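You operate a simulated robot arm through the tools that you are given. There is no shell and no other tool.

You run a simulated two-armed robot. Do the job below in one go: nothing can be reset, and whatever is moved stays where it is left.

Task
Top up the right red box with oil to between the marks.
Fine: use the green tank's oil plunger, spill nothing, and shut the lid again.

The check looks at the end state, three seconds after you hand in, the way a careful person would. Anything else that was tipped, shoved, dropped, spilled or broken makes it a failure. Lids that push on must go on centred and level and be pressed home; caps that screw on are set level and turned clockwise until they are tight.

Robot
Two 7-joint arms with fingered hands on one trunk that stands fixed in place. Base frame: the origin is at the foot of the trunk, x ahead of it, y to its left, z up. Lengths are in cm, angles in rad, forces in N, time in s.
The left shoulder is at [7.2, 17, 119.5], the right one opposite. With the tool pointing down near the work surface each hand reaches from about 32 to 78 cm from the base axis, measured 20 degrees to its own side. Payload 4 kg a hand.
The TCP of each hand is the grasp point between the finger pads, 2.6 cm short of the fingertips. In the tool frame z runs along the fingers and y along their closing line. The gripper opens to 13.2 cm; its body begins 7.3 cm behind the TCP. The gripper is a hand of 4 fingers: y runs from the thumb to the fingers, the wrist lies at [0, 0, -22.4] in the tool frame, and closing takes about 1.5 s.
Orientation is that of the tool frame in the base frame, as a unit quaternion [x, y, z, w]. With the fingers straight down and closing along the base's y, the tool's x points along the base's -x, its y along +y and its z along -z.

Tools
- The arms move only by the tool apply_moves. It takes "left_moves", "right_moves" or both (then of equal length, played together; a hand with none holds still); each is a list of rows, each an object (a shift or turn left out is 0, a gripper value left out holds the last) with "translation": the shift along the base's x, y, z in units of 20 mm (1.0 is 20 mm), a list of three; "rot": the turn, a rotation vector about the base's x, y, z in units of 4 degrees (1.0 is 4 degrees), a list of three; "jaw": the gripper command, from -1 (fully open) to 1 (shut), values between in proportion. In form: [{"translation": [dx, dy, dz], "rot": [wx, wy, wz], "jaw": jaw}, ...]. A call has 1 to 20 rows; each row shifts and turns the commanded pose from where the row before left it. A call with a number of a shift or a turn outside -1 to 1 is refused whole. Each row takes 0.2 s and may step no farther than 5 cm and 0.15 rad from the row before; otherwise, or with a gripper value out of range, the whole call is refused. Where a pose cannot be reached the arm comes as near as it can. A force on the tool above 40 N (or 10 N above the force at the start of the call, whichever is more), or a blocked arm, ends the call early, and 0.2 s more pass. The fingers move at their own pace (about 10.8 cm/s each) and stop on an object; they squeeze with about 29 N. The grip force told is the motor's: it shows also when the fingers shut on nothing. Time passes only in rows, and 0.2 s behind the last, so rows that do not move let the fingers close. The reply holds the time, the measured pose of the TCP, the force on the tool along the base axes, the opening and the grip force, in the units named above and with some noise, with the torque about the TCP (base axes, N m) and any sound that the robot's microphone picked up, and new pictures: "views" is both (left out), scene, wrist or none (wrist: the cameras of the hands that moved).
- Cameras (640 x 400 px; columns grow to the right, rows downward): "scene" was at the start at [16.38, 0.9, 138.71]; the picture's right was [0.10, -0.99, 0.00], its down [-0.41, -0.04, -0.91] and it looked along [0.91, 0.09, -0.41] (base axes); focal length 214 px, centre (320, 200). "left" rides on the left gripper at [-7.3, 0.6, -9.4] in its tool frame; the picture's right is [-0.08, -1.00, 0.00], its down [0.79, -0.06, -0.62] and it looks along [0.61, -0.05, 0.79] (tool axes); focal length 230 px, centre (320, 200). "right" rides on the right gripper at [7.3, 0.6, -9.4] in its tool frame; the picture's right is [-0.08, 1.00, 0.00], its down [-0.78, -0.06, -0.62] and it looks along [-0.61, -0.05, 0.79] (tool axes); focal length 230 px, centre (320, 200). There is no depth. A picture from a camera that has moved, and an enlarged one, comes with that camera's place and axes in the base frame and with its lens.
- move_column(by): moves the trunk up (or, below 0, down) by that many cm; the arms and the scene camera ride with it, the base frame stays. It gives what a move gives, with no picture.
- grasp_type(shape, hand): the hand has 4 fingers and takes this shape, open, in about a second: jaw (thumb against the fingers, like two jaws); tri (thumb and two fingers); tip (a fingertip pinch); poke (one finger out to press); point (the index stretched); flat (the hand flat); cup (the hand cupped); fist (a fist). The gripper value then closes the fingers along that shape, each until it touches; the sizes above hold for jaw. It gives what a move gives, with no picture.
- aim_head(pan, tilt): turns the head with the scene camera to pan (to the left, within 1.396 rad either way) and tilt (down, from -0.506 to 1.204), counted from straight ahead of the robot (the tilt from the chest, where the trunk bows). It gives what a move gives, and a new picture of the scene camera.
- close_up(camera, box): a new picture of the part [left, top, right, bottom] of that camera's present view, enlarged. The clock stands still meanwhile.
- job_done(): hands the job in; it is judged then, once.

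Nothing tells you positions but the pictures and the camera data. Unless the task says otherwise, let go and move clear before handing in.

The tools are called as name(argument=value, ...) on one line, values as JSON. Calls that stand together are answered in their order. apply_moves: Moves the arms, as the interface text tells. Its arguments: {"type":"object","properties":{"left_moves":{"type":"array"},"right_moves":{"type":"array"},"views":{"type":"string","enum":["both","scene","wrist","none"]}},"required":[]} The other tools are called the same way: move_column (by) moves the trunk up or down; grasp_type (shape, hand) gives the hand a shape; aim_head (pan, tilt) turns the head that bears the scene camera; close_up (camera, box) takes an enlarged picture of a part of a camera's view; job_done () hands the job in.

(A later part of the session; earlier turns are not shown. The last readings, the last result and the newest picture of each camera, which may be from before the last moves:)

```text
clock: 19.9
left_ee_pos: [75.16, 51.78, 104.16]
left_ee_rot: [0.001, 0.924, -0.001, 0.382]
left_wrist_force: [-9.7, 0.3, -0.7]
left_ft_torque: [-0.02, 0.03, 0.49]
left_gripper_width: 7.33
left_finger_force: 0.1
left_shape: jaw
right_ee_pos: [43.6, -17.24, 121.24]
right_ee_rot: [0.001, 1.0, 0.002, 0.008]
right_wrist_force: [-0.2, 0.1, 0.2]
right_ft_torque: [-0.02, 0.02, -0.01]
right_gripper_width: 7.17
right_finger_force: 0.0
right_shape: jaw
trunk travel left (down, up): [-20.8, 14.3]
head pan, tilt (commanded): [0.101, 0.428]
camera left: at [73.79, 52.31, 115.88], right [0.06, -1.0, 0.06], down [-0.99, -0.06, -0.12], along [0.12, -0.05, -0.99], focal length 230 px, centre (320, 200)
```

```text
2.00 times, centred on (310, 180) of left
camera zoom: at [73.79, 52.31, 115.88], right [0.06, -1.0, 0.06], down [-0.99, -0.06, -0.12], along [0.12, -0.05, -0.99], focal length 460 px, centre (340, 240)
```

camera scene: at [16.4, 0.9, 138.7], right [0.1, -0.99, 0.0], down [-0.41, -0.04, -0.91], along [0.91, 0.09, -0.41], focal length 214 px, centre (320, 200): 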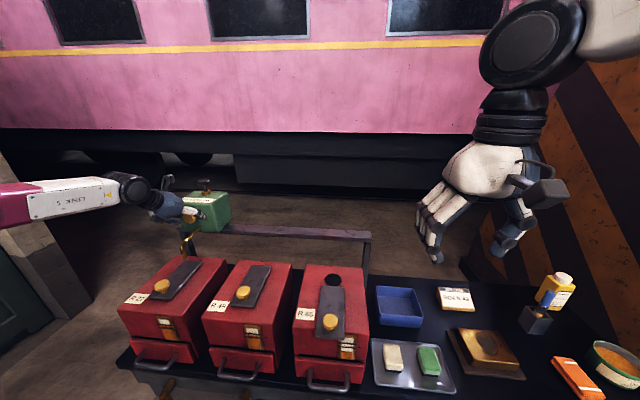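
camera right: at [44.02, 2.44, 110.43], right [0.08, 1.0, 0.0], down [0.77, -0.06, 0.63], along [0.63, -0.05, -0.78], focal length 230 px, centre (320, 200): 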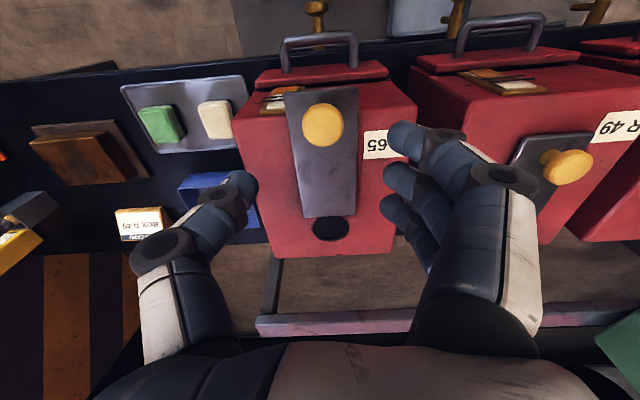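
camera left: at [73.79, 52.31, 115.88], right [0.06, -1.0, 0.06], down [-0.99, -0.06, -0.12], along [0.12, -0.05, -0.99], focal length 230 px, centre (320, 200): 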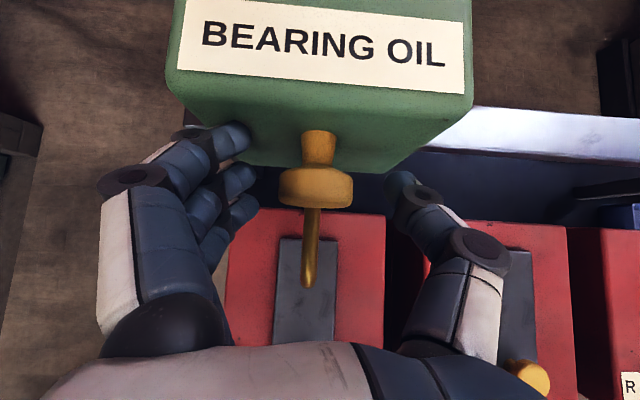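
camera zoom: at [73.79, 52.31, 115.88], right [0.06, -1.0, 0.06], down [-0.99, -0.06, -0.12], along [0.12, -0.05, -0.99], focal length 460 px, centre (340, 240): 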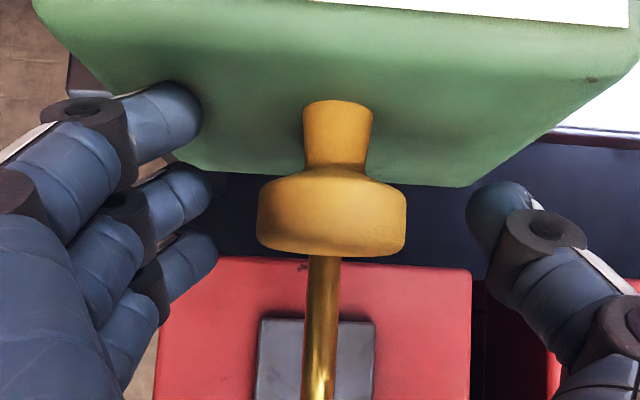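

The upper finger is touching the tank's face because of the 45° pitch. I'll back off 2 cm and turn the hand closer to horizontal before gripping.

apply_moves(left_moves=[{"translation": [-0.6, 0, 0]}, {"translation": [-0.6, 0, 0]}, {"rot": [0, -1, 0]}, {"rot": [0, -1, 0]}, {"rot": [0, -1, 0]}, {"rot": [0, -1, 0]}, {"rot": [0, -1, 0]}, {"rot": [0, -1, 0]}, {"rot": [0, -1, 0]}, {"rot": [0, -0.5, 0]}], views="both")

close_up(camera="scene", box=[130, 150, 250, 270])

```text
clock: 22.1
left_ee_pos: [73.01, 51.73, 104.15]
left_ee_rot: [0.0, 0.794, 0.0, 0.608]
left_wrist_force: [0.6, 0.1, 0.2]
left_ft_torque: [-0.01, 0.02, 0.0]
left_gripper_width: 7.3
left_finger_force: 0.2
left_shape: jaw
right_ee_pos: [43.6, -17.18, 121.24]
right_ee_rot: [0.001, 1.0, 0.002, 0.009]
right_wrist_force: [-0.8, 0.4, -0.6]
right_ft_torque: [0.02, 0.02, 0.01]
right_gripper_width: 7.2
right_finger_force: 0.1
right_shape: jaw
trunk travel left (down, up): [-20.8, 14.3]
head pan, tilt (commanded): [0.101, 0.428]
camera scene: at [16.38, 0.9, 138.71], right [0.1, -0.99, 0.0], down [-0.41, -0.04, -0.91], along [0.91, 0.09, -0.41], focal length 214 px, centre (320, 200)
camera left: at [65.8, 52.31, 113.6], right [0.02, -1.0, 0.08], down [-0.8, -0.06, -0.6], along [0.6, -0.05, -0.8], focal length 230 px, centre (320, 200)
```

scene: 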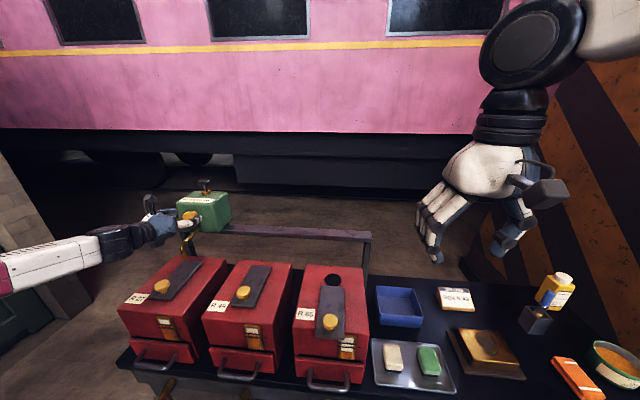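
left: 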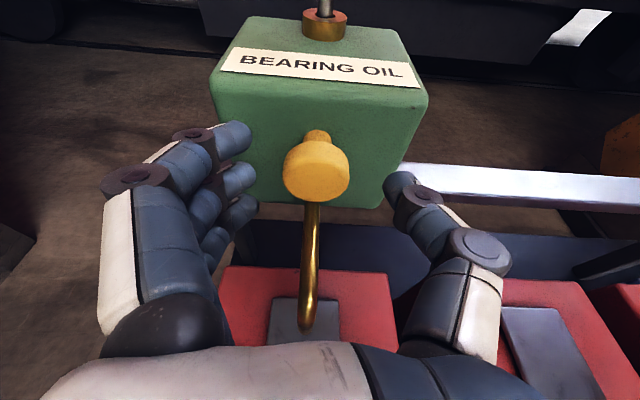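

```text
3.33 times, centred on (190, 210) of scene
camera zoom: at [16.38, 0.9, 138.71], right [0.1, -0.99, 0.0], down [-0.41, -0.04, -0.91], along [0.91, 0.09, -0.41], focal length 715 px, centre (753, 167)
```

zoom: 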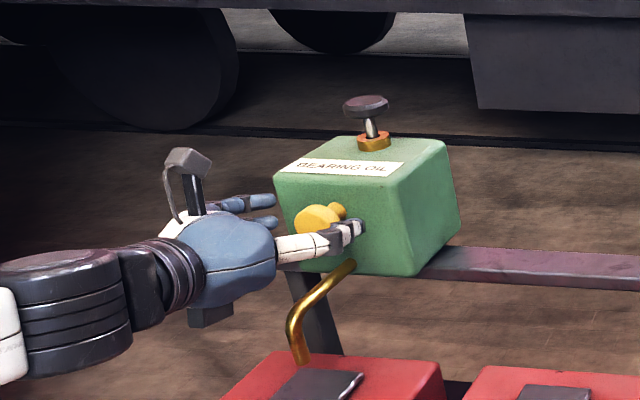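

Now the hand is nearly level with the knob centred. I'll advance 1.5 cm and close on it.

apply_moves(left_moves=[{"translation": [0.38, 0.03, -0.05]}, {"translation": [0.37, 0.0, -0.05]}, {"jaw": 0.1}, {"jaw": 0.3}, {"jaw": 0.5}, {"jaw": 0.8}, {"jaw": 0.8}, {"jaw": 0.8}], views="wrist")

close_up(camera="scene", box=[130, 150, 250, 270])

```text
clock: 23.9
left_ee_pos: [74.4, 51.58, 103.8]
left_ee_rot: [0.0, 0.794, 0.0, 0.608]
left_wrist_force: [-0.4, -3.3, -0.3]
left_ft_torque: [0.11, 0.02, -0.03]
left_gripper_width: 2.24
left_finger_force: 29.2
left_shape: jaw
right_ee_pos: [43.69, -17.21, 121.13]
right_ee_rot: [0.002, 1.0, 0.002, 0.009]
right_wrist_force: [-0.4, -0.9, 0.1]
right_ft_torque: [-0.01, 0.0, 0.04]
right_gripper_width: 7.17
right_finger_force: 0.1
right_shape: jaw
trunk travel left (down, up): [-20.8, 14.3]
head pan, tilt (commanded): [0.101, 0.428]
camera left: at [67.35, 52.23, 113.26], right [0.02, -1.0, 0.07], down [-0.8, -0.06, -0.6], along [0.6, -0.05, -0.8], focal length 230 px, centre (320, 200)
```

left: 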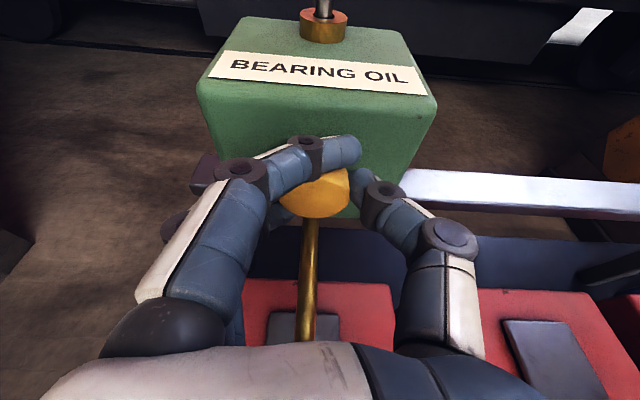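

```text
3.33 times, centred on (190, 210) of scene
camera zoom: at [16.38, 0.85, 138.71], right [0.1, -0.99, 0.0], down [-0.41, -0.04, -0.91], along [0.91, 0.09, -0.41], focal length 715 px, centre (753, 167)
```

zoom: 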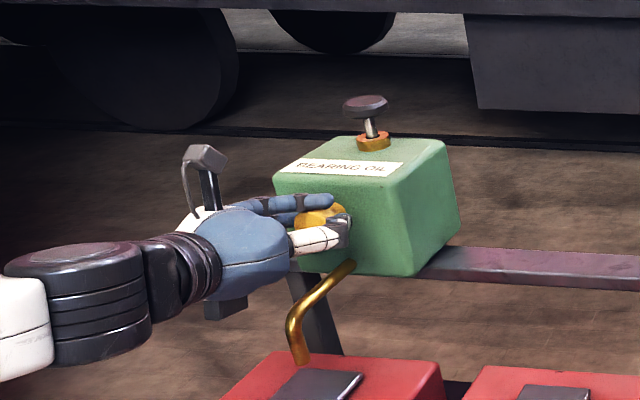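

The knob is held with little side load. Now a short test slide along -y.

apply_moves(left_moves=[{"translation": [0, -0.2, 0]}, {"translation": [0, -0.3, 0]}, {"translation": [0, -0.4, 0]}], views="wrist")

close_up(camera="scene", box=[130, 150, 250, 270])

```text
clock: 24.7
left_ee_pos: [74.45, 49.97, 103.77]
left_ee_rot: [0.0, 0.794, 0.0, 0.608]
left_wrist_force: [-2.8, -0.5, -3.4]
left_ft_torque: [0.16, 0.12, 0.19]
left_gripper_width: 2.15
left_finger_force: 28.7
left_shape: jaw
right_ee_pos: [43.63, -17.22, 121.28]
right_ee_rot: [0.0, 1.0, 0.002, 0.009]
right_wrist_force: [-0.3, 0.1, 0.1]
right_ft_torque: [0.02, 0.01, 0.02]
right_gripper_width: 7.18
right_finger_force: 0.0
right_shape: jaw
trunk travel left (down, up): [-20.8, 14.3]
head pan, tilt (commanded): [0.101, 0.428]
camera left: at [67.35, 50.44, 113.28], right [0.02, -1.0, 0.07], down [-0.8, -0.06, -0.6], along [0.6, -0.05, -0.8], focal length 230 px, centre (320, 200)
```

left: 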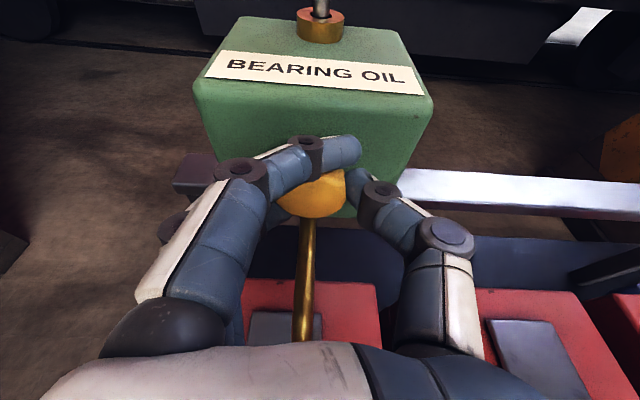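

```text
3.33 times, centred on (190, 210) of scene
camera zoom: at [16.39, 0.91, 138.7], right [0.1, -0.99, 0.0], down [-0.41, -0.04, -0.91], along [0.91, 0.09, -0.41], focal length 715 px, centre (753, 167)
```

zoom: 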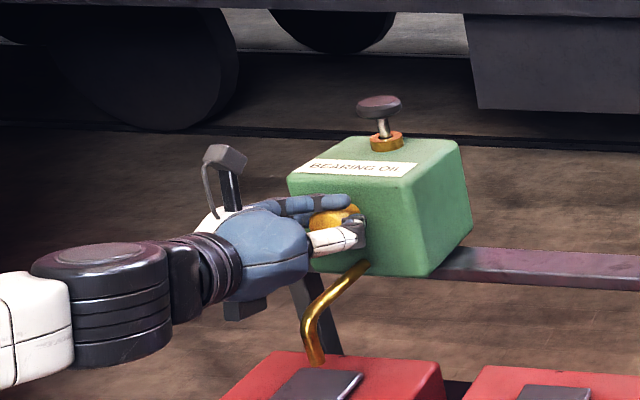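

The tank slides freely on its rail. I'll carry it on toward R 65.

apply_moves(left_moves=[{"translation": [0, -0.7, 0]}, {"translation": [0, -0.9, 0]}, {"translation": [0, -0.9, 0]}, {"translation": [0, -0.9, 0]}, {"translation": [0, -0.9, 0]}, {"translation": [0, -0.9, 0]}, {"translation": [0, -0.9, 0]}, {"translation": [0, -0.9, 0]}, {"translation": [0, -0.9, 0]}, {"translation": [0, -0.7, 0]}, {"translation": [0, -0.4, 0]}], views="both")

```text
clock: 27.1
left_ee_pos: [74.42, 31.95, 103.83]
left_ee_rot: [0.001, 0.795, -0.001, 0.607]
left_wrist_force: [-6.7, 2.7, -10.9]
left_ft_torque: [0.12, 0.26, 0.21]
left_gripper_width: 2.12
left_finger_force: 28.5
left_shape: jaw
right_ee_pos: [43.66, -17.24, 121.12]
right_ee_rot: [0.001, 1.0, 0.001, 0.007]
right_wrist_force: [-0.3, 0.0, 0.6]
right_ft_torque: [0.0, 0.01, 0.0]
right_gripper_width: 7.18
right_finger_force: 0.0
right_shape: jaw
trunk travel left (down, up): [-20.8, 14.3]
head pan, tilt (commanded): [0.101, 0.428]
camera scene: at [16.43, 0.96, 138.69], right [0.1, -0.99, 0.0], down [-0.41, -0.04, -0.91], along [0.91, 0.09, -0.41], focal length 214 px, centre (320, 200)
camera left: at [67.37, 32.53, 113.32], right [0.02, -1.0, 0.08], down [-0.8, -0.06, -0.6], along [0.6, -0.05, -0.8], focal length 230 px, centre (320, 200)
```

scene: 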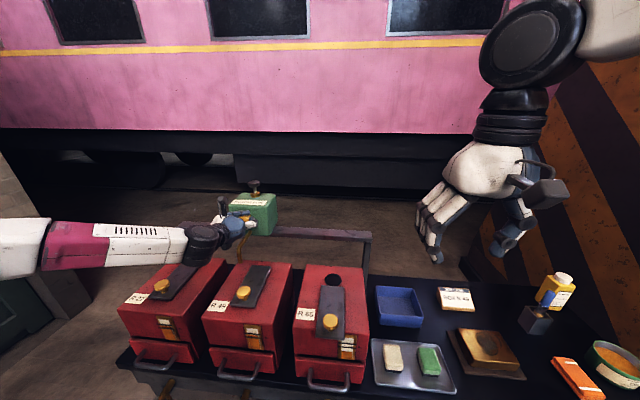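
left: 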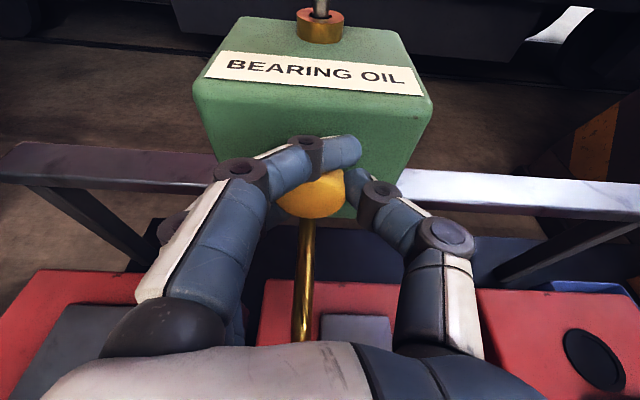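

apply_moves(left_moves=[{"translation": [-0.05, -0.5, -0.08]}, {"translation": [0, -0.9, -0.02]}, {"translation": [0, -0.9, 0]}, {"translation": [0, -0.9, 0]}, {"translation": [0, -0.9, 0]}, {"translation": [0, -0.9, 0]}, {"translation": [0, -0.9, 0]}, {"translation": [0, -0.9, 0]}, {"translation": [0, -0.9, 0]}, {"translation": [0, -0.9, 0]}, {"translation": [0, -0.9, 0]}, {"translation": [0, -0.9, 0]}, {"translation": [0, -0.9, 0]}, {"translation": [0, -0.9, 0]}, {"translation": [0, -0.9, 0]}, {"translation": [0, -0.6, 0]}, {"translation": [0, -0.3, 0]}], views="both")

close_up(camera="scene", box=[270, 170, 390, 310])

close_up(camera="left", box=[200, 160, 440, 360])

```text
clock: 30.7
left_ee_pos: [74.39, 4.05, 103.71]
left_ee_rot: [0.0, 0.794, 0.0, 0.608]
left_wrist_force: [-0.5, 2.2, 2.1]
left_ft_torque: [0.15, -0.04, 0.18]
left_gripper_width: 2.15
left_finger_force: 29.1
left_shape: jaw
right_ee_pos: [43.61, -17.24, 121.25]
right_ee_rot: [0.001, 1.0, 0.002, 0.009]
right_wrist_force: [0.2, 0.9, -0.1]
right_ft_torque: [0.01, 0.02, 0.0]
right_gripper_width: 7.16
right_finger_force: 0.1
right_shape: jaw
trunk travel left (down, up): [-20.8, 14.3]
head pan, tilt (commanded): [0.101, 0.428]
camera scene: at [16.36, 0.91, 138.72], right [0.1, -0.99, 0.0], down [-0.41, -0.04, -0.91], along [0.91, 0.09, -0.41], focal length 214 px, centre (320, 200)
camera left: at [67.29, 4.49, 113.24], right [0.02, -1.0, 0.07], down [-0.8, -0.06, -0.6], along [0.6, -0.05, -0.8], focal length 230 px, centre (320, 200)
```

scene: 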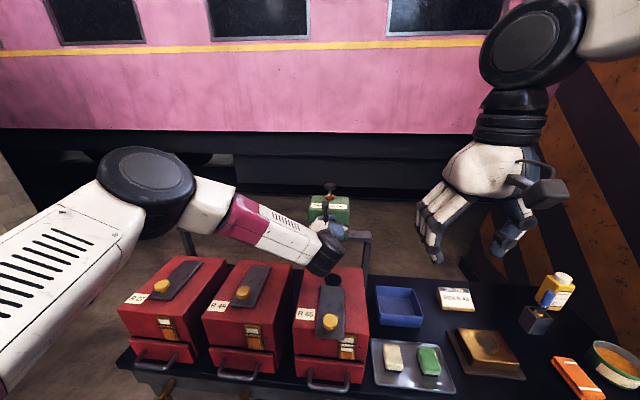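
left: 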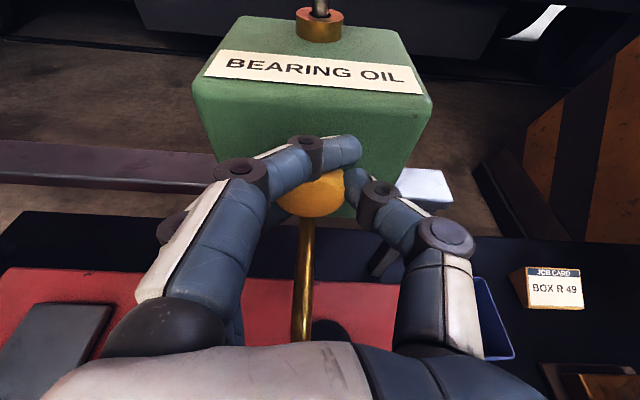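

```text
2.86 times, centred on (330, 240) of scene
camera zoom: at [16.36, 0.91, 138.72], right [0.1, -0.99, 0.0], down [-0.41, -0.04, -0.91], along [0.91, 0.09, -0.41], focal length 613 px, centre (291, 86)
```

zoom: 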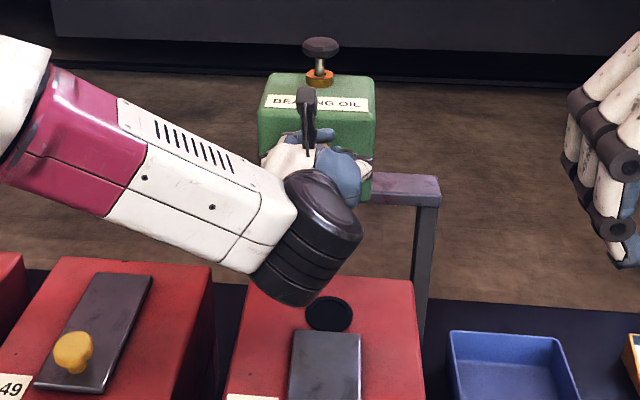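

```text
2.00 times, centred on (320, 260) of left
camera zoom: at [67.29, 4.49, 113.24], right [0.02, -1.0, 0.07], down [-0.8, -0.06, -0.6], along [0.6, -0.05, -0.8], focal length 460 px, centre (320, 80)
```

zoom: 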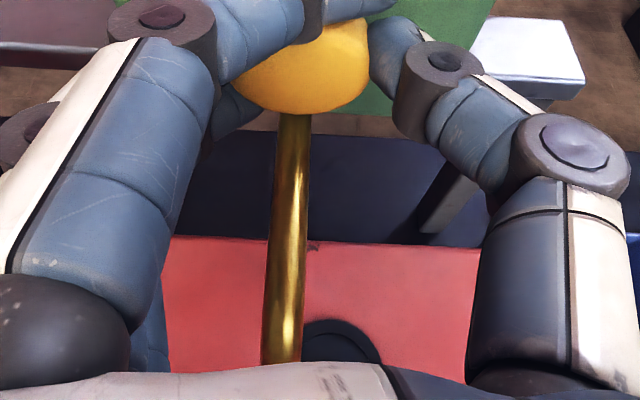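

The spout is still 2–3 cm short of the hole. I'll slide 2 cm more and then look from several cameras.

apply_moves(left_moves=[{"translation": [0, -0.5, 0]}, {"translation": [0, -0.5, 0]}], views="wrist")

close_up(camera="left", box=[200, 160, 440, 360])

close_up(camera="right", box=[300, 50, 600, 300])

close_up(camera="scene", box=[270, 170, 390, 310])

```text
clock: 31.3
left_ee_pos: [74.41, 1.98, 103.72]
left_ee_rot: [-0.001, 0.794, 0.001, 0.607]
left_wrist_force: [5.5, -1.3, 3.9]
left_ft_torque: [0.14, -0.1, 0.08]
left_gripper_width: 2.12
left_finger_force: 28.4
left_shape: jaw
right_ee_pos: [43.66, -17.28, 121.22]
right_ee_rot: [0.001, 1.0, 0.002, 0.009]
right_wrist_force: [-0.3, -0.4, 0.4]
right_ft_torque: [0.01, 0.03, 0.0]
right_gripper_width: 7.19
right_finger_force: 0.2
right_shape: jaw
trunk travel left (down, up): [-20.8, 14.3]
head pan, tilt (commanded): [0.101, 0.428]
camera left: at [67.26, 2.43, 113.24], right [0.02, -1.0, 0.07], down [-0.8, -0.06, -0.6], along [0.6, -0.05, -0.8], focal length 230 px, centre (320, 200)
```

left: 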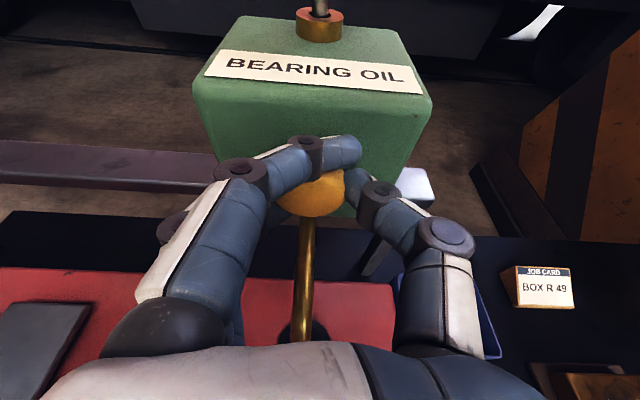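

```text
2.00 times, centred on (320, 260) of left
camera zoom: at [67.26, 2.43, 113.24], right [0.02, -1.0, 0.07], down [-0.8, -0.06, -0.6], along [0.6, -0.05, -0.8], focal length 460 px, centre (320, 80)
```

zoom: 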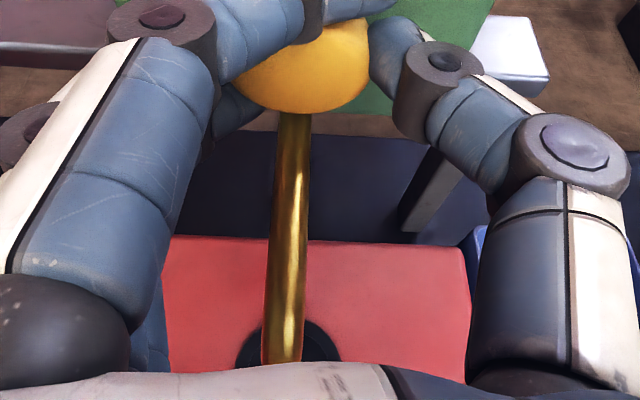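

```text
1.60 times, centred on (450, 175) of right
camera zoom: at [36.21, -16.51, 130.49], right [0.08, 1.0, 0.01], down [0.77, -0.07, 0.63], along [0.63, -0.05, -0.78], focal length 368 px, centre (112, 240)
```

zoom: 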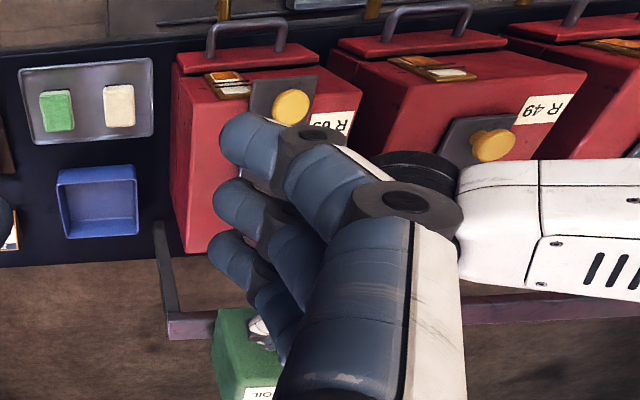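

```text
2.86 times, centred on (330, 240) of scene
camera zoom: at [16.4, 0.86, 138.71], right [0.1, -0.99, 0.0], down [-0.41, -0.04, -0.91], along [0.91, 0.09, -0.41], focal length 613 px, centre (291, 86)
```

zoom: 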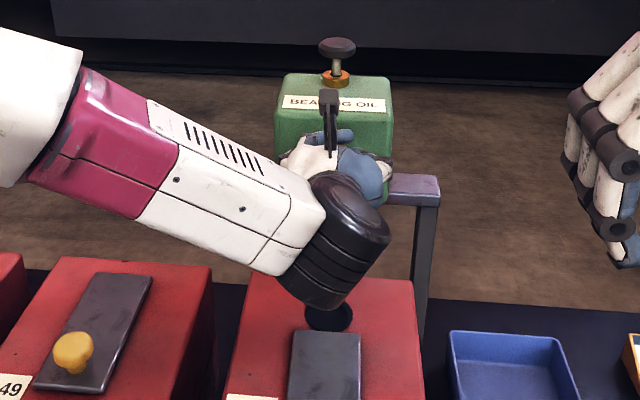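

The spout is now over the hole, about 0.4 cm off centre. I'll correct that, then let go and back the left hand away for a clear look.

apply_moves(left_moves=[{"translation": [0.05, -0.18, 0.03]}, {}, {"jaw": 0.5}, {"jaw": 0.3}, {"jaw": 0.1}, {"jaw": -0.1}, {"jaw": -0.1}, {"translation": [-0.7, 0, 0.19]}, {"translation": [-0.9, 0, 0.24]}, {"translation": [-0.9, 0, 0.24]}, {"translation": [-0.9, 0, 0.24]}, {"translation": [-0.9, 0, 0.24]}], views="both")

close_up(camera="left", box=[200, 60, 440, 260])

```text
clock: 33.9
left_ee_pos: [65.75, 1.48, 106.03]
left_ee_rot: [0.0, 0.794, 0.0, 0.608]
left_wrist_force: [0.8, -0.1, -0.1]
left_ft_torque: [-0.02, -0.01, -0.02]
left_gripper_width: 7.19
left_finger_force: 0.1
left_shape: jaw
right_ee_pos: [43.67, -17.16, 121.29]
right_ee_rot: [0.001, 1.0, 0.001, 0.009]
right_wrist_force: [-0.2, 0.0, 0.1]
right_ft_torque: [0.0, -0.02, -0.02]
right_gripper_width: 7.19
right_finger_force: 0.1
right_shape: jaw
trunk travel left (down, up): [-20.8, 14.3]
head pan, tilt (commanded): [0.101, 0.428]
camera scene: at [16.35, 0.89, 138.72], right [0.1, -0.99, 0.0], down [-0.41, -0.04, -0.91], along [0.91, 0.09, -0.41], focal length 214 px, centre (320, 200)
camera left: at [58.64, 2.08, 115.61], right [0.02, -1.0, 0.08], down [-0.8, -0.06, -0.6], along [0.6, -0.05, -0.8], focal length 230 px, centre (320, 200)
```

scene: 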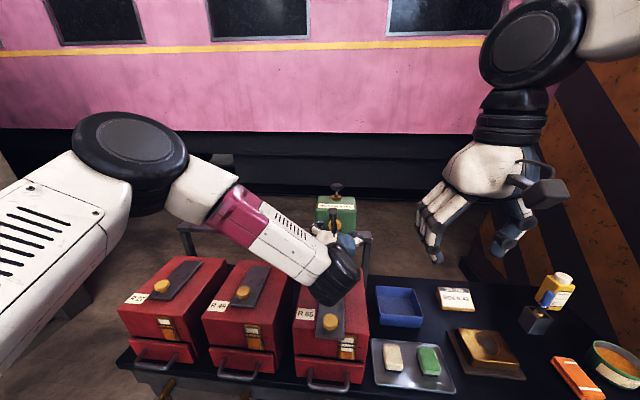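
left: 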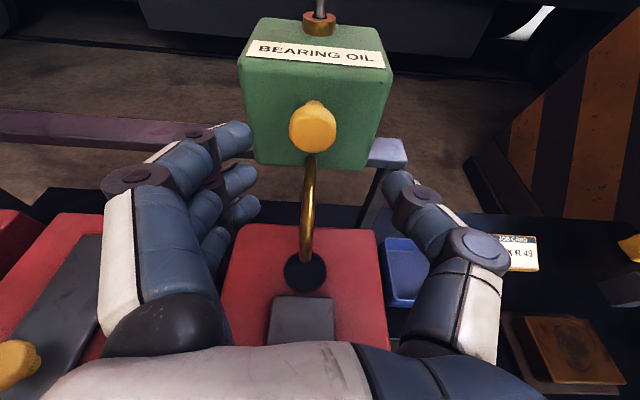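

```text
2.00 times, centred on (320, 160) of left
camera zoom: at [58.64, 2.08, 115.61], right [0.02, -1.0, 0.08], down [-0.8, -0.06, -0.6], along [0.6, -0.05, -0.8], focal length 460 px, centre (320, 280)
```

zoom: 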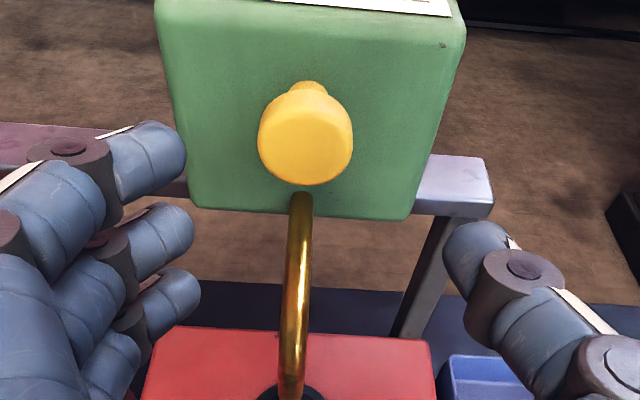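

The spout sits centred over the filler hole. Next I'll locate the plunger knob precisely and take a baseline of the gauge.

close_up(camera="scene", box=[290, 160, 390, 260])

close_up(camera="scene", box=[320, 325, 380, 365])

apply_moves(left_moves=[{"translation": [-0.3, 0, 1], "jaw": 0.3}, {"translation": [-0.2, 0, 1], "rot": [0, 1, 0], "jaw": 0.7}, {"translation": [0, 0, 1], "rot": [0, 1, 0], "jaw": 1}, {"translation": [0, 0, 1], "rot": [0, 1, 0]}, {"translation": [0, 0, 1], "rot": [0, 1, 0]}, {"translation": [0, 0, 1], "rot": [0, 1, 0]}, {"translation": [0, 0, 1], "rot": [0, 1, 0]}, {"translation": [0, 0, 1], "rot": [0, 1, 0]}, {"translation": [0, 0, 1], "rot": [0, 0.5, 0]}], views="both")

```text
4.00 times, centred on (340, 210) of scene
camera zoom: at [16.35, 0.89, 138.72], right [0.1, -0.99, 0.0], down [-0.41, -0.04, -0.91], along [0.91, 0.09, -0.41], focal length 858 px, centre (240, 160)
```

zoom: 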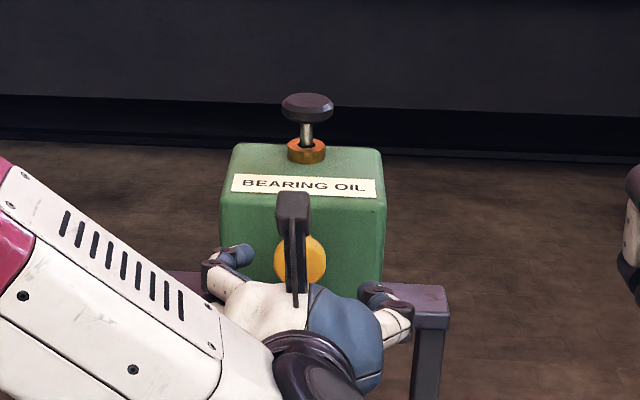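

```text
10.00 times, centred on (350, 345) of scene
camera zoom: at [16.35, 0.89, 138.72], right [0.1, -0.99, 0.0], down [-0.41, -0.04, -0.91], along [0.91, 0.09, -0.41], focal length 2145 px, centre (20, -1250)
```

zoom: 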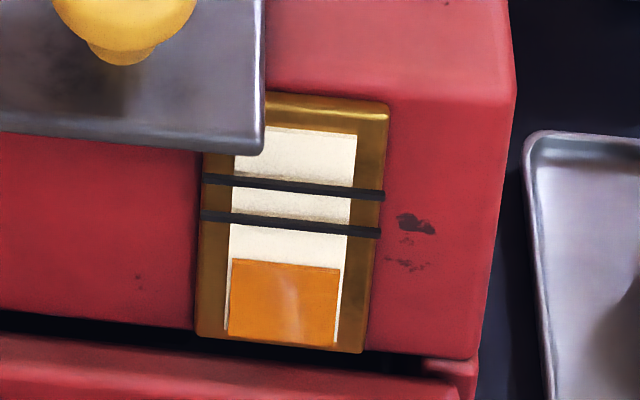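

```text
clock: 35.9
left_ee_pos: [64.82, 1.67, 124.22]
left_ee_rot: [0.001, 0.924, 0.0, 0.381]
left_wrist_force: [0.1, 0.6, -0.1]
left_ft_torque: [-0.06, -0.01, 0.04]
left_gripper_width: 0.0
left_finger_force: 29.3
left_shape: jaw
right_ee_pos: [43.62, -17.29, 121.28]
right_ee_rot: [0.001, 1.0, 0.002, 0.009]
right_wrist_force: [-0.4, 0.4, -0.3]
right_ft_torque: [0.02, -0.02, 0.0]
right_gripper_width: 7.18
right_finger_force: 0.2
right_shape: jaw
trunk travel left (down, up): [-20.8, 14.3]
head pan, tilt (commanded): [0.101, 0.428]
camera scene: at [16.35, 0.89, 138.72], right [0.1, -0.99, 0.0], down [-0.41, -0.04, -0.91], along [0.91, 0.09, -0.41], focal length 214 px, centre (320, 200)
camera left: at [63.45, 2.19, 135.9], right [0.05, -1.0, 0.05], down [-0.99, -0.06, -0.12], along [0.12, -0.05, -0.99], focal length 230 px, centre (320, 200)
```

scene: 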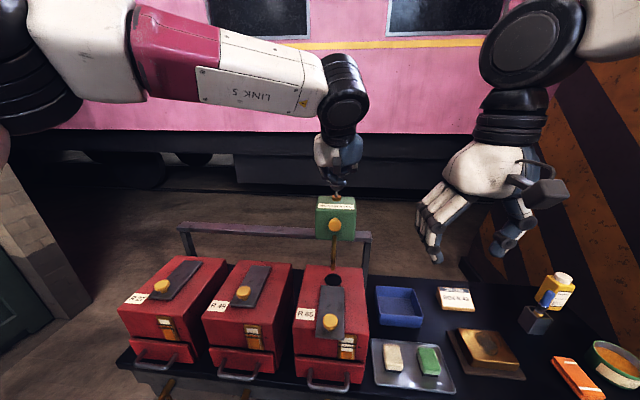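
left: 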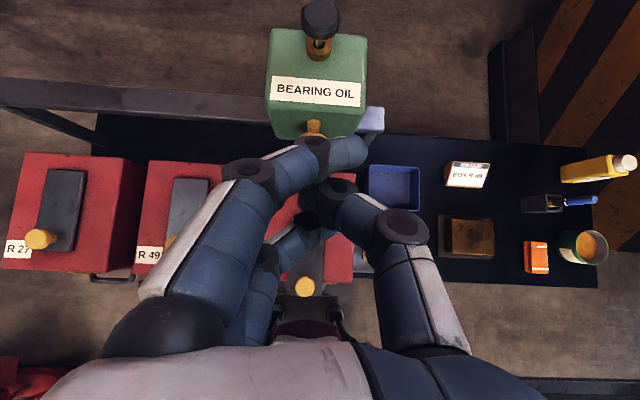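

Baseline gauge: the oil surface is well under the lower mark. The plunger's top is near (86.2, 2.0, 113) with at most about 2.8 cm of stroke. I'll put the left hand in the poke shape here in free space and see where the finger sits.

grasp_type(hand="left", shape="poke")

apply_moves(left_moves=[{}], views="both")

close_up(camera="scene", box=[290, 120, 390, 220])

```text
clock: 36.8
left_ee_pos: [64.78, 1.8, 124.09]
left_ee_rot: [0.0, 0.924, 0.001, 0.381]
left_wrist_force: [0.2, 0.4, -0.1]
left_ft_torque: [-0.01, 0.01, 0.0]
left_gripper_width: 0.0
left_finger_force: 0.0
left_shape: poke
right_ee_pos: [43.67, -17.12, 121.22]
right_ee_rot: [0.002, 1.0, 0.002, 0.008]
right_wrist_force: [-0.2, 1.1, 0.3]
right_ft_torque: [0.03, -0.02, -0.06]
right_gripper_width: 7.21
right_finger_force: 0.1
right_shape: jaw
trunk travel left (down, up): [-20.8, 14.3]
head pan, tilt (commanded): [0.101, 0.428]
```

```text
clock: 37.2
left_ee_pos: [64.87, 1.66, 124.08]
left_ee_rot: [0.0, 0.924, 0.0, 0.382]
left_wrist_force: [-0.2, -0.2, 0.5]
left_ft_torque: [0.01, 0.01, -0.03]
left_gripper_width: 0.0
left_finger_force: 0.1
left_shape: poke
right_ee_pos: [43.67, -17.17, 121.17]
right_ee_rot: [0.001, 1.0, 0.003, 0.008]
right_wrist_force: [0.2, -0.3, -0.7]
right_ft_torque: [-0.02, -0.01, -0.05]
right_gripper_width: 7.17
right_finger_force: 0.1
right_shape: jaw
trunk travel left (down, up): [-20.8, 14.3]
head pan, tilt (commanded): [0.101, 0.428]
camera scene: at [16.38, 0.9, 138.71], right [0.1, -0.99, 0.0], down [-0.41, -0.04, -0.91], along [0.91, 0.09, -0.41], focal length 214 px, centre (320, 200)
camera left: at [63.48, 2.21, 135.88], right [0.05, -1.0, 0.05], down [-0.99, -0.06, -0.12], along [0.12, -0.05, -0.99], focal length 230 px, centre (320, 200)
```

scene: 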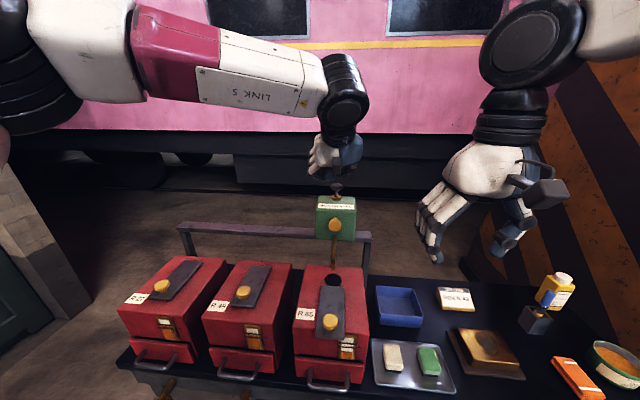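
left: 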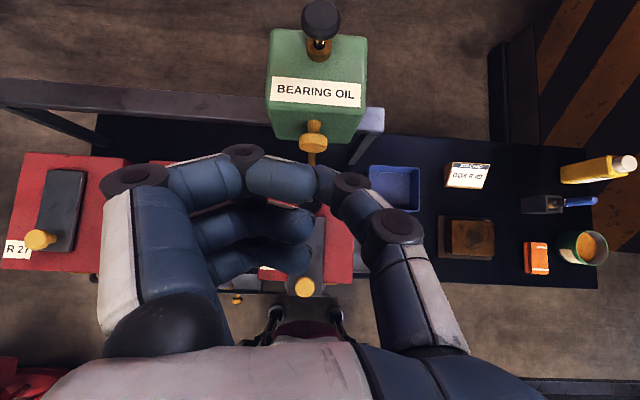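

```text
4.00 times, centred on (340, 170) of scene
camera zoom: at [16.38, 0.9, 138.71], right [0.1, -0.99, 0.0], down [-0.41, -0.04, -0.91], along [0.91, 0.09, -0.41], focal length 858 px, centre (240, 320)
```

zoom: 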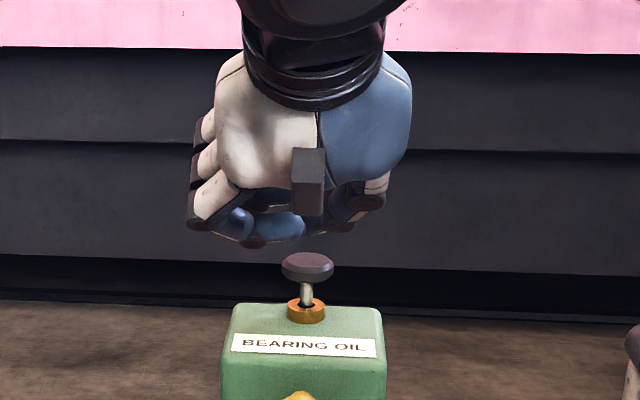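

apply_moves(left_moves=[{"jaw": -1}, {"jaw": -1}, {"jaw": -1}, {"jaw": -1}, {"jaw": -1}], views="wrist")

close_up(camera="scene", box=[290, 120, 390, 220])

```text
clock: 38.4
left_ee_pos: [65.0, 1.57, 124.16]
left_ee_rot: [0.0, 0.924, -0.001, 0.382]
left_wrist_force: [-0.1, -0.4, 0.0]
left_ft_torque: [0.01, -0.01, 0.01]
left_gripper_width: 0.02
left_finger_force: 0.0
left_shape: poke
right_ee_pos: [43.72, -17.12, 121.2]
right_ee_rot: [0.0, 1.0, 0.001, 0.008]
right_wrist_force: [-0.3, -0.1, 0.6]
right_ft_torque: [0.0, 0.02, 0.02]
right_gripper_width: 7.21
right_finger_force: 0.0
right_shape: jaw
trunk travel left (down, up): [-20.8, 14.3]
head pan, tilt (commanded): [0.101, 0.428]
camera left: at [63.48, 2.21, 135.88], right [0.05, -1.0, 0.05], down [-0.99, -0.06, -0.12], along [0.12, -0.05, -0.99], focal length 230 px, centre (320, 200)
```

left: 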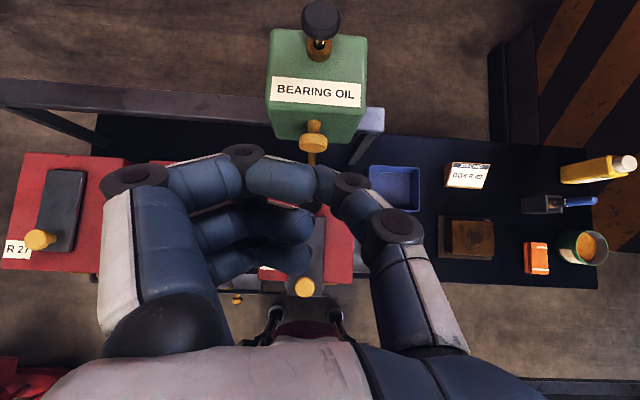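

```text
4.00 times, centred on (340, 170) of scene
camera zoom: at [16.38, 0.9, 138.71], right [0.1, -0.99, 0.0], down [-0.41, -0.04, -0.91], along [0.91, 0.09, -0.41], focal length 858 px, centre (240, 320)
```

zoom: 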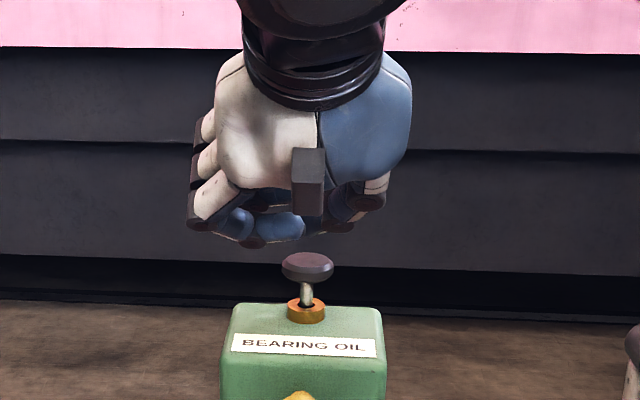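

grasp_type(hand="left", shape="point")

apply_moves(left_moves=[{}], views="wrist")

close_up(camera="scene", box=[290, 120, 390, 220])

```text
clock: 39.3
left_ee_pos: [64.84, 1.61, 124.11]
left_ee_rot: [0.0, 0.924, 0.0, 0.383]
left_wrist_force: [-0.1, -0.1, -0.6]
left_ft_torque: [0.02, 0.0, 0.01]
left_gripper_width: 12.61
left_finger_force: 0.1
left_shape: point
right_ee_pos: [43.57, -17.34, 121.16]
right_ee_rot: [0.001, 1.0, 0.002, 0.008]
right_wrist_force: [0.1, 0.3, 0.9]
right_ft_torque: [-0.02, 0.0, -0.05]
right_gripper_width: 7.17
right_finger_force: 0.1
right_shape: jaw
trunk travel left (down, up): [-20.8, 14.3]
head pan, tilt (commanded): [0.101, 0.428]
```

```text
clock: 39.7
left_ee_pos: [64.82, 1.69, 123.98]
left_ee_rot: [0.0, 0.924, 0.0, 0.382]
left_wrist_force: [-1.2, -0.1, -0.5]
left_ft_torque: [0.03, 0.01, 0.03]
left_gripper_width: 12.6
left_finger_force: 0.2
left_shape: point
right_ee_pos: [43.71, -17.21, 121.17]
right_ee_rot: [0.001, 1.0, 0.002, 0.008]
right_wrist_force: [0.0, 0.1, 0.1]
right_ft_torque: [0.0, 0.0, 0.02]
right_gripper_width: 7.19
right_finger_force: 0.0
right_shape: jaw
trunk travel left (down, up): [-20.8, 14.3]
head pan, tilt (commanded): [0.101, 0.428]
camera left: at [63.48, 2.21, 135.88], right [0.05, -1.0, 0.05], down [-0.99, -0.06, -0.12], along [0.12, -0.05, -0.99], focal length 230 px, centre (320, 200)
```

left: 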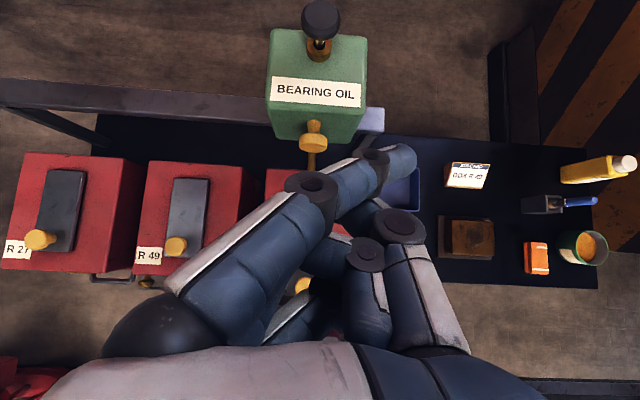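

```text
4.00 times, centred on (340, 170) of scene
camera zoom: at [16.38, 0.9, 138.71], right [0.1, -0.99, 0.0], down [-0.41, -0.04, -0.91], along [0.91, 0.09, -0.41], focal length 858 px, centre (240, 320)
```

zoom: 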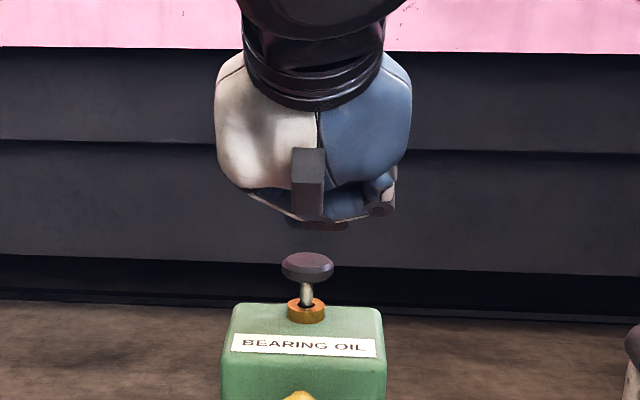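

The stretched index slants off to the side, so a closed jaw fist of fingertips will be steadier. I'll return to jaw, close it, flatten the pitch a bit for reach, and bring it above the plunger.

grasp_type(hand="left", shape="jaw")

apply_moves(left_moves=[{"jaw": 0.5, "rot": [0, -1, 0]}, {"jaw": 1, "rot": [0, -1, 0]}, {"rot": [0, -1, 0]}, {"rot": [0, -0.75, 0]}, {}, {}, {}, {"translation": [0.7, 0, 0]}, {"translation": [1, 0, 0]}, {"translation": [1, 0, 0]}, {"translation": [1, 0, 0]}, {"translation": [1, 0, 0]}, {"translation": [1, 0, 0]}, {"translation": [1, 0, 0]}], views="both")

close_up(camera="scene", box=[290, 140, 390, 240])

```text
clock: 40.6
left_ee_pos: [64.85, 1.65, 124.18]
left_ee_rot: [0.0, 0.924, 0.0, 0.382]
left_wrist_force: [0.3, -0.2, 0.6]
left_ft_torque: [-0.01, 0.0, 0.0]
left_gripper_width: 13.19
left_finger_force: 0.0
left_shape: jaw
right_ee_pos: [43.68, -17.22, 121.25]
right_ee_rot: [0.001, 1.0, 0.001, 0.008]
right_wrist_force: [-0.3, 0.2, -0.9]
right_ft_torque: [0.0, -0.01, 0.0]
right_gripper_width: 7.2
right_finger_force: 0.1
right_shape: jaw
trunk travel left (down, up): [-20.8, 14.3]
head pan, tilt (commanded): [0.101, 0.428]
```

```text
clock: 43.6
left_ee_pos: [78.46, 1.57, 123.98]
left_ee_rot: [0.0, 0.867, 0.0, 0.499]
left_wrist_force: [0.1, 0.1, -0.1]
left_ft_torque: [0.01, 0.0, 0.0]
left_gripper_width: 0.0
left_finger_force: 29.5
left_shape: jaw
right_ee_pos: [43.75, -17.15, 121.26]
right_ee_rot: [0.0, 1.0, 0.002, 0.008]
right_wrist_force: [-0.6, -0.4, 0.5]
right_ft_torque: [0.01, 0.02, 0.0]
right_gripper_width: 7.21
right_finger_force: 0.1
right_shape: jaw
trunk travel left (down, up): [-20.8, 14.3]
head pan, tilt (commanded): [0.101, 0.428]
camera scene: at [16.45, 0.89, 138.69], right [0.1, -0.99, 0.0], down [-0.41, -0.04, -0.91], along [0.91, 0.09, -0.42], focal length 214 px, centre (320, 200)
camera left: at [73.93, 2.17, 135.04], right [0.04, -1.0, 0.07], down [-0.93, -0.06, -0.37], along [0.37, -0.05, -0.93], focal length 230 px, centre (320, 200)
```

scene: 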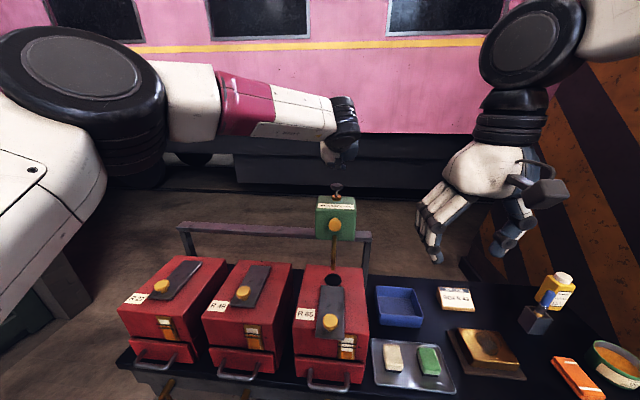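
left: 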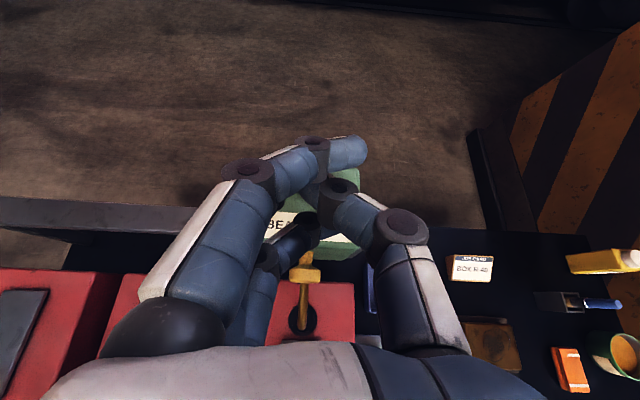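

```text
4.00 times, centred on (340, 190) of scene
camera zoom: at [16.45, 0.89, 138.69], right [0.1, -0.99, 0.0], down [-0.41, -0.04, -0.91], along [0.91, 0.09, -0.42], focal length 858 px, centre (240, 240)
```

zoom: 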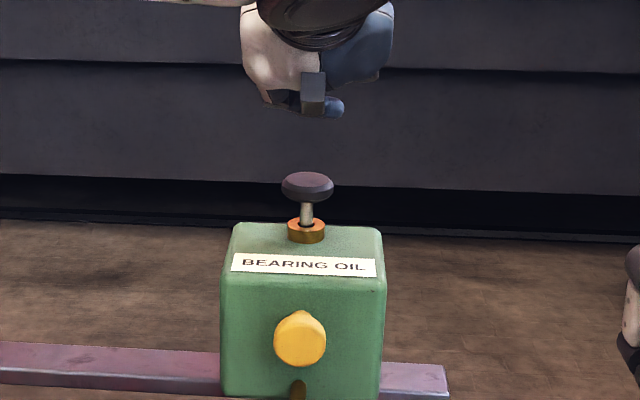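

apply_moves(left_moves=[{"translation": [0.9, 0.1, 0]}, {"translation": [0.9, 0.1, 0]}, {"translation": [0.9, 0, -0.3]}, {"translation": [0.9, 0, -0.5]}, {"translation": [0.5, 0, -0.5]}], views="both")

close_up(camera="scene", box=[300, 150, 380, 230])

```text
clock: 44.8
left_ee_pos: [86.46, 2.07, 121.3]
left_ee_rot: [0.0, 0.867, 0.0, 0.499]
left_wrist_force: [-0.6, 0.4, -0.2]
left_ft_torque: [0.0, -0.02, -0.03]
left_gripper_width: 0.01
left_finger_force: 29.1
left_shape: jaw
right_ee_pos: [43.67, -17.16, 121.2]
right_ee_rot: [0.001, 1.0, 0.002, 0.009]
right_wrist_force: [-0.1, -0.1, 0.1]
right_ft_torque: [-0.01, -0.04, 0.03]
right_gripper_width: 7.17
right_finger_force: 0.1
right_shape: jaw
trunk travel left (down, up): [-20.8, 14.3]
head pan, tilt (commanded): [0.101, 0.428]
camera scene: at [16.42, 0.88, 138.7], right [0.1, -0.99, 0.0], down [-0.41, -0.04, -0.91], along [0.91, 0.09, -0.41], focal length 214 px, centre (320, 200)
camera left: at [82.01, 2.57, 132.33], right [0.04, -1.0, 0.07], down [-0.93, -0.06, -0.37], along [0.37, -0.05, -0.93], focal length 230 px, centre (320, 200)
```

scene: 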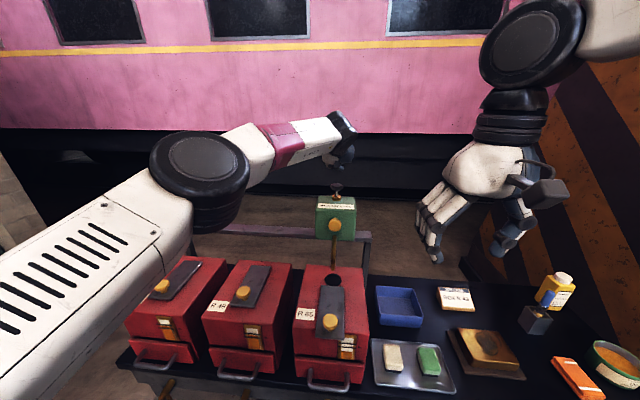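
left: 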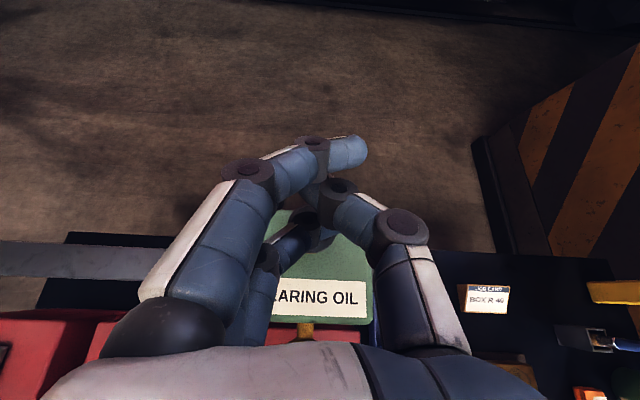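

```text
5.00 times, centred on (340, 190) of scene
camera zoom: at [16.42, 0.88, 138.7], right [0.1, -0.99, 0.0], down [-0.41, -0.04, -0.91], along [0.91, 0.09, -0.41], focal length 1072 px, centre (220, 250)
```

zoom: 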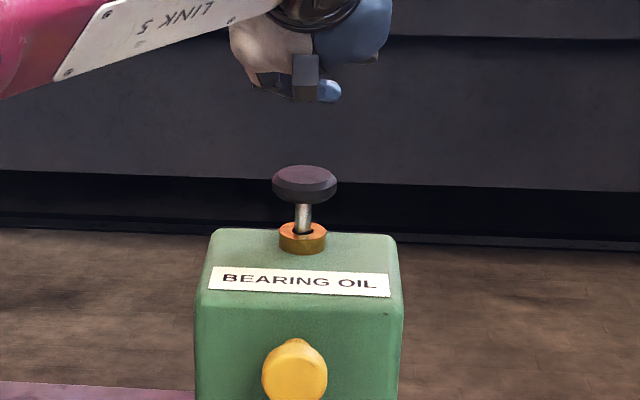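

The hand is above the plunger with about 5.5 cm of air. I'll come down in small steps until it touches.

apply_moves(left_moves=[{"translation": [0, 0, -0.5]}, {"translation": [0, 0, -0.5]}, {"translation": [0, 0, -0.4]}, {"translation": [0, 0, -0.3]}, {"translation": [0, 0, -0.2]}], views="scene")

close_up(camera="scene", box=[300, 150, 380, 230])

```text
clock: 46.0
left_ee_pos: [86.4, 2.09, 117.57]
left_ee_rot: [0.001, 0.867, -0.001, 0.499]
left_wrist_force: [-0.5, 0.2, 0.1]
left_ft_torque: [0.02, -0.02, 0.01]
left_gripper_width: 0.0
left_finger_force: 29.1
left_shape: jaw
right_ee_pos: [43.61, -17.23, 121.19]
right_ee_rot: [0.002, 1.0, 0.001, 0.009]
right_wrist_force: [-0.2, -0.1, -0.3]
right_ft_torque: [0.0, -0.01, -0.01]
right_gripper_width: 7.2
right_finger_force: 0.1
right_shape: jaw
trunk travel left (down, up): [-20.8, 14.3]
head pan, tilt (commanded): [0.101, 0.428]
camera scene: at [16.39, 0.9, 138.71], right [0.1, -0.99, 0.0], down [-0.41, -0.04, -0.91], along [0.91, 0.09, -0.41], focal length 214 px, centre (320, 200)
```

scene: 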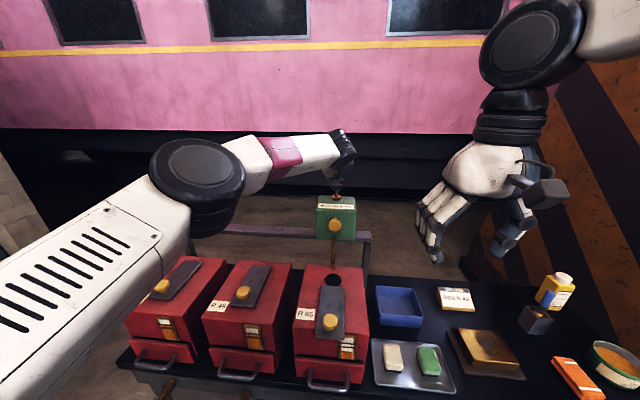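

```text
5.00 times, centred on (340, 190) of scene
camera zoom: at [16.39, 0.9, 138.71], right [0.1, -0.99, 0.0], down [-0.41, -0.04, -0.91], along [0.91, 0.09, -0.41], focal length 1072 px, centre (220, 250)
```

zoom: 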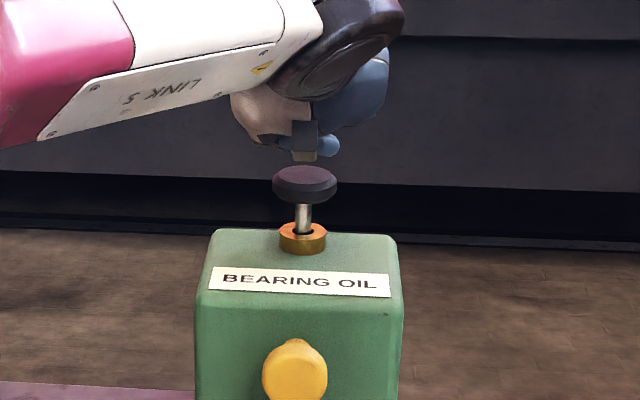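

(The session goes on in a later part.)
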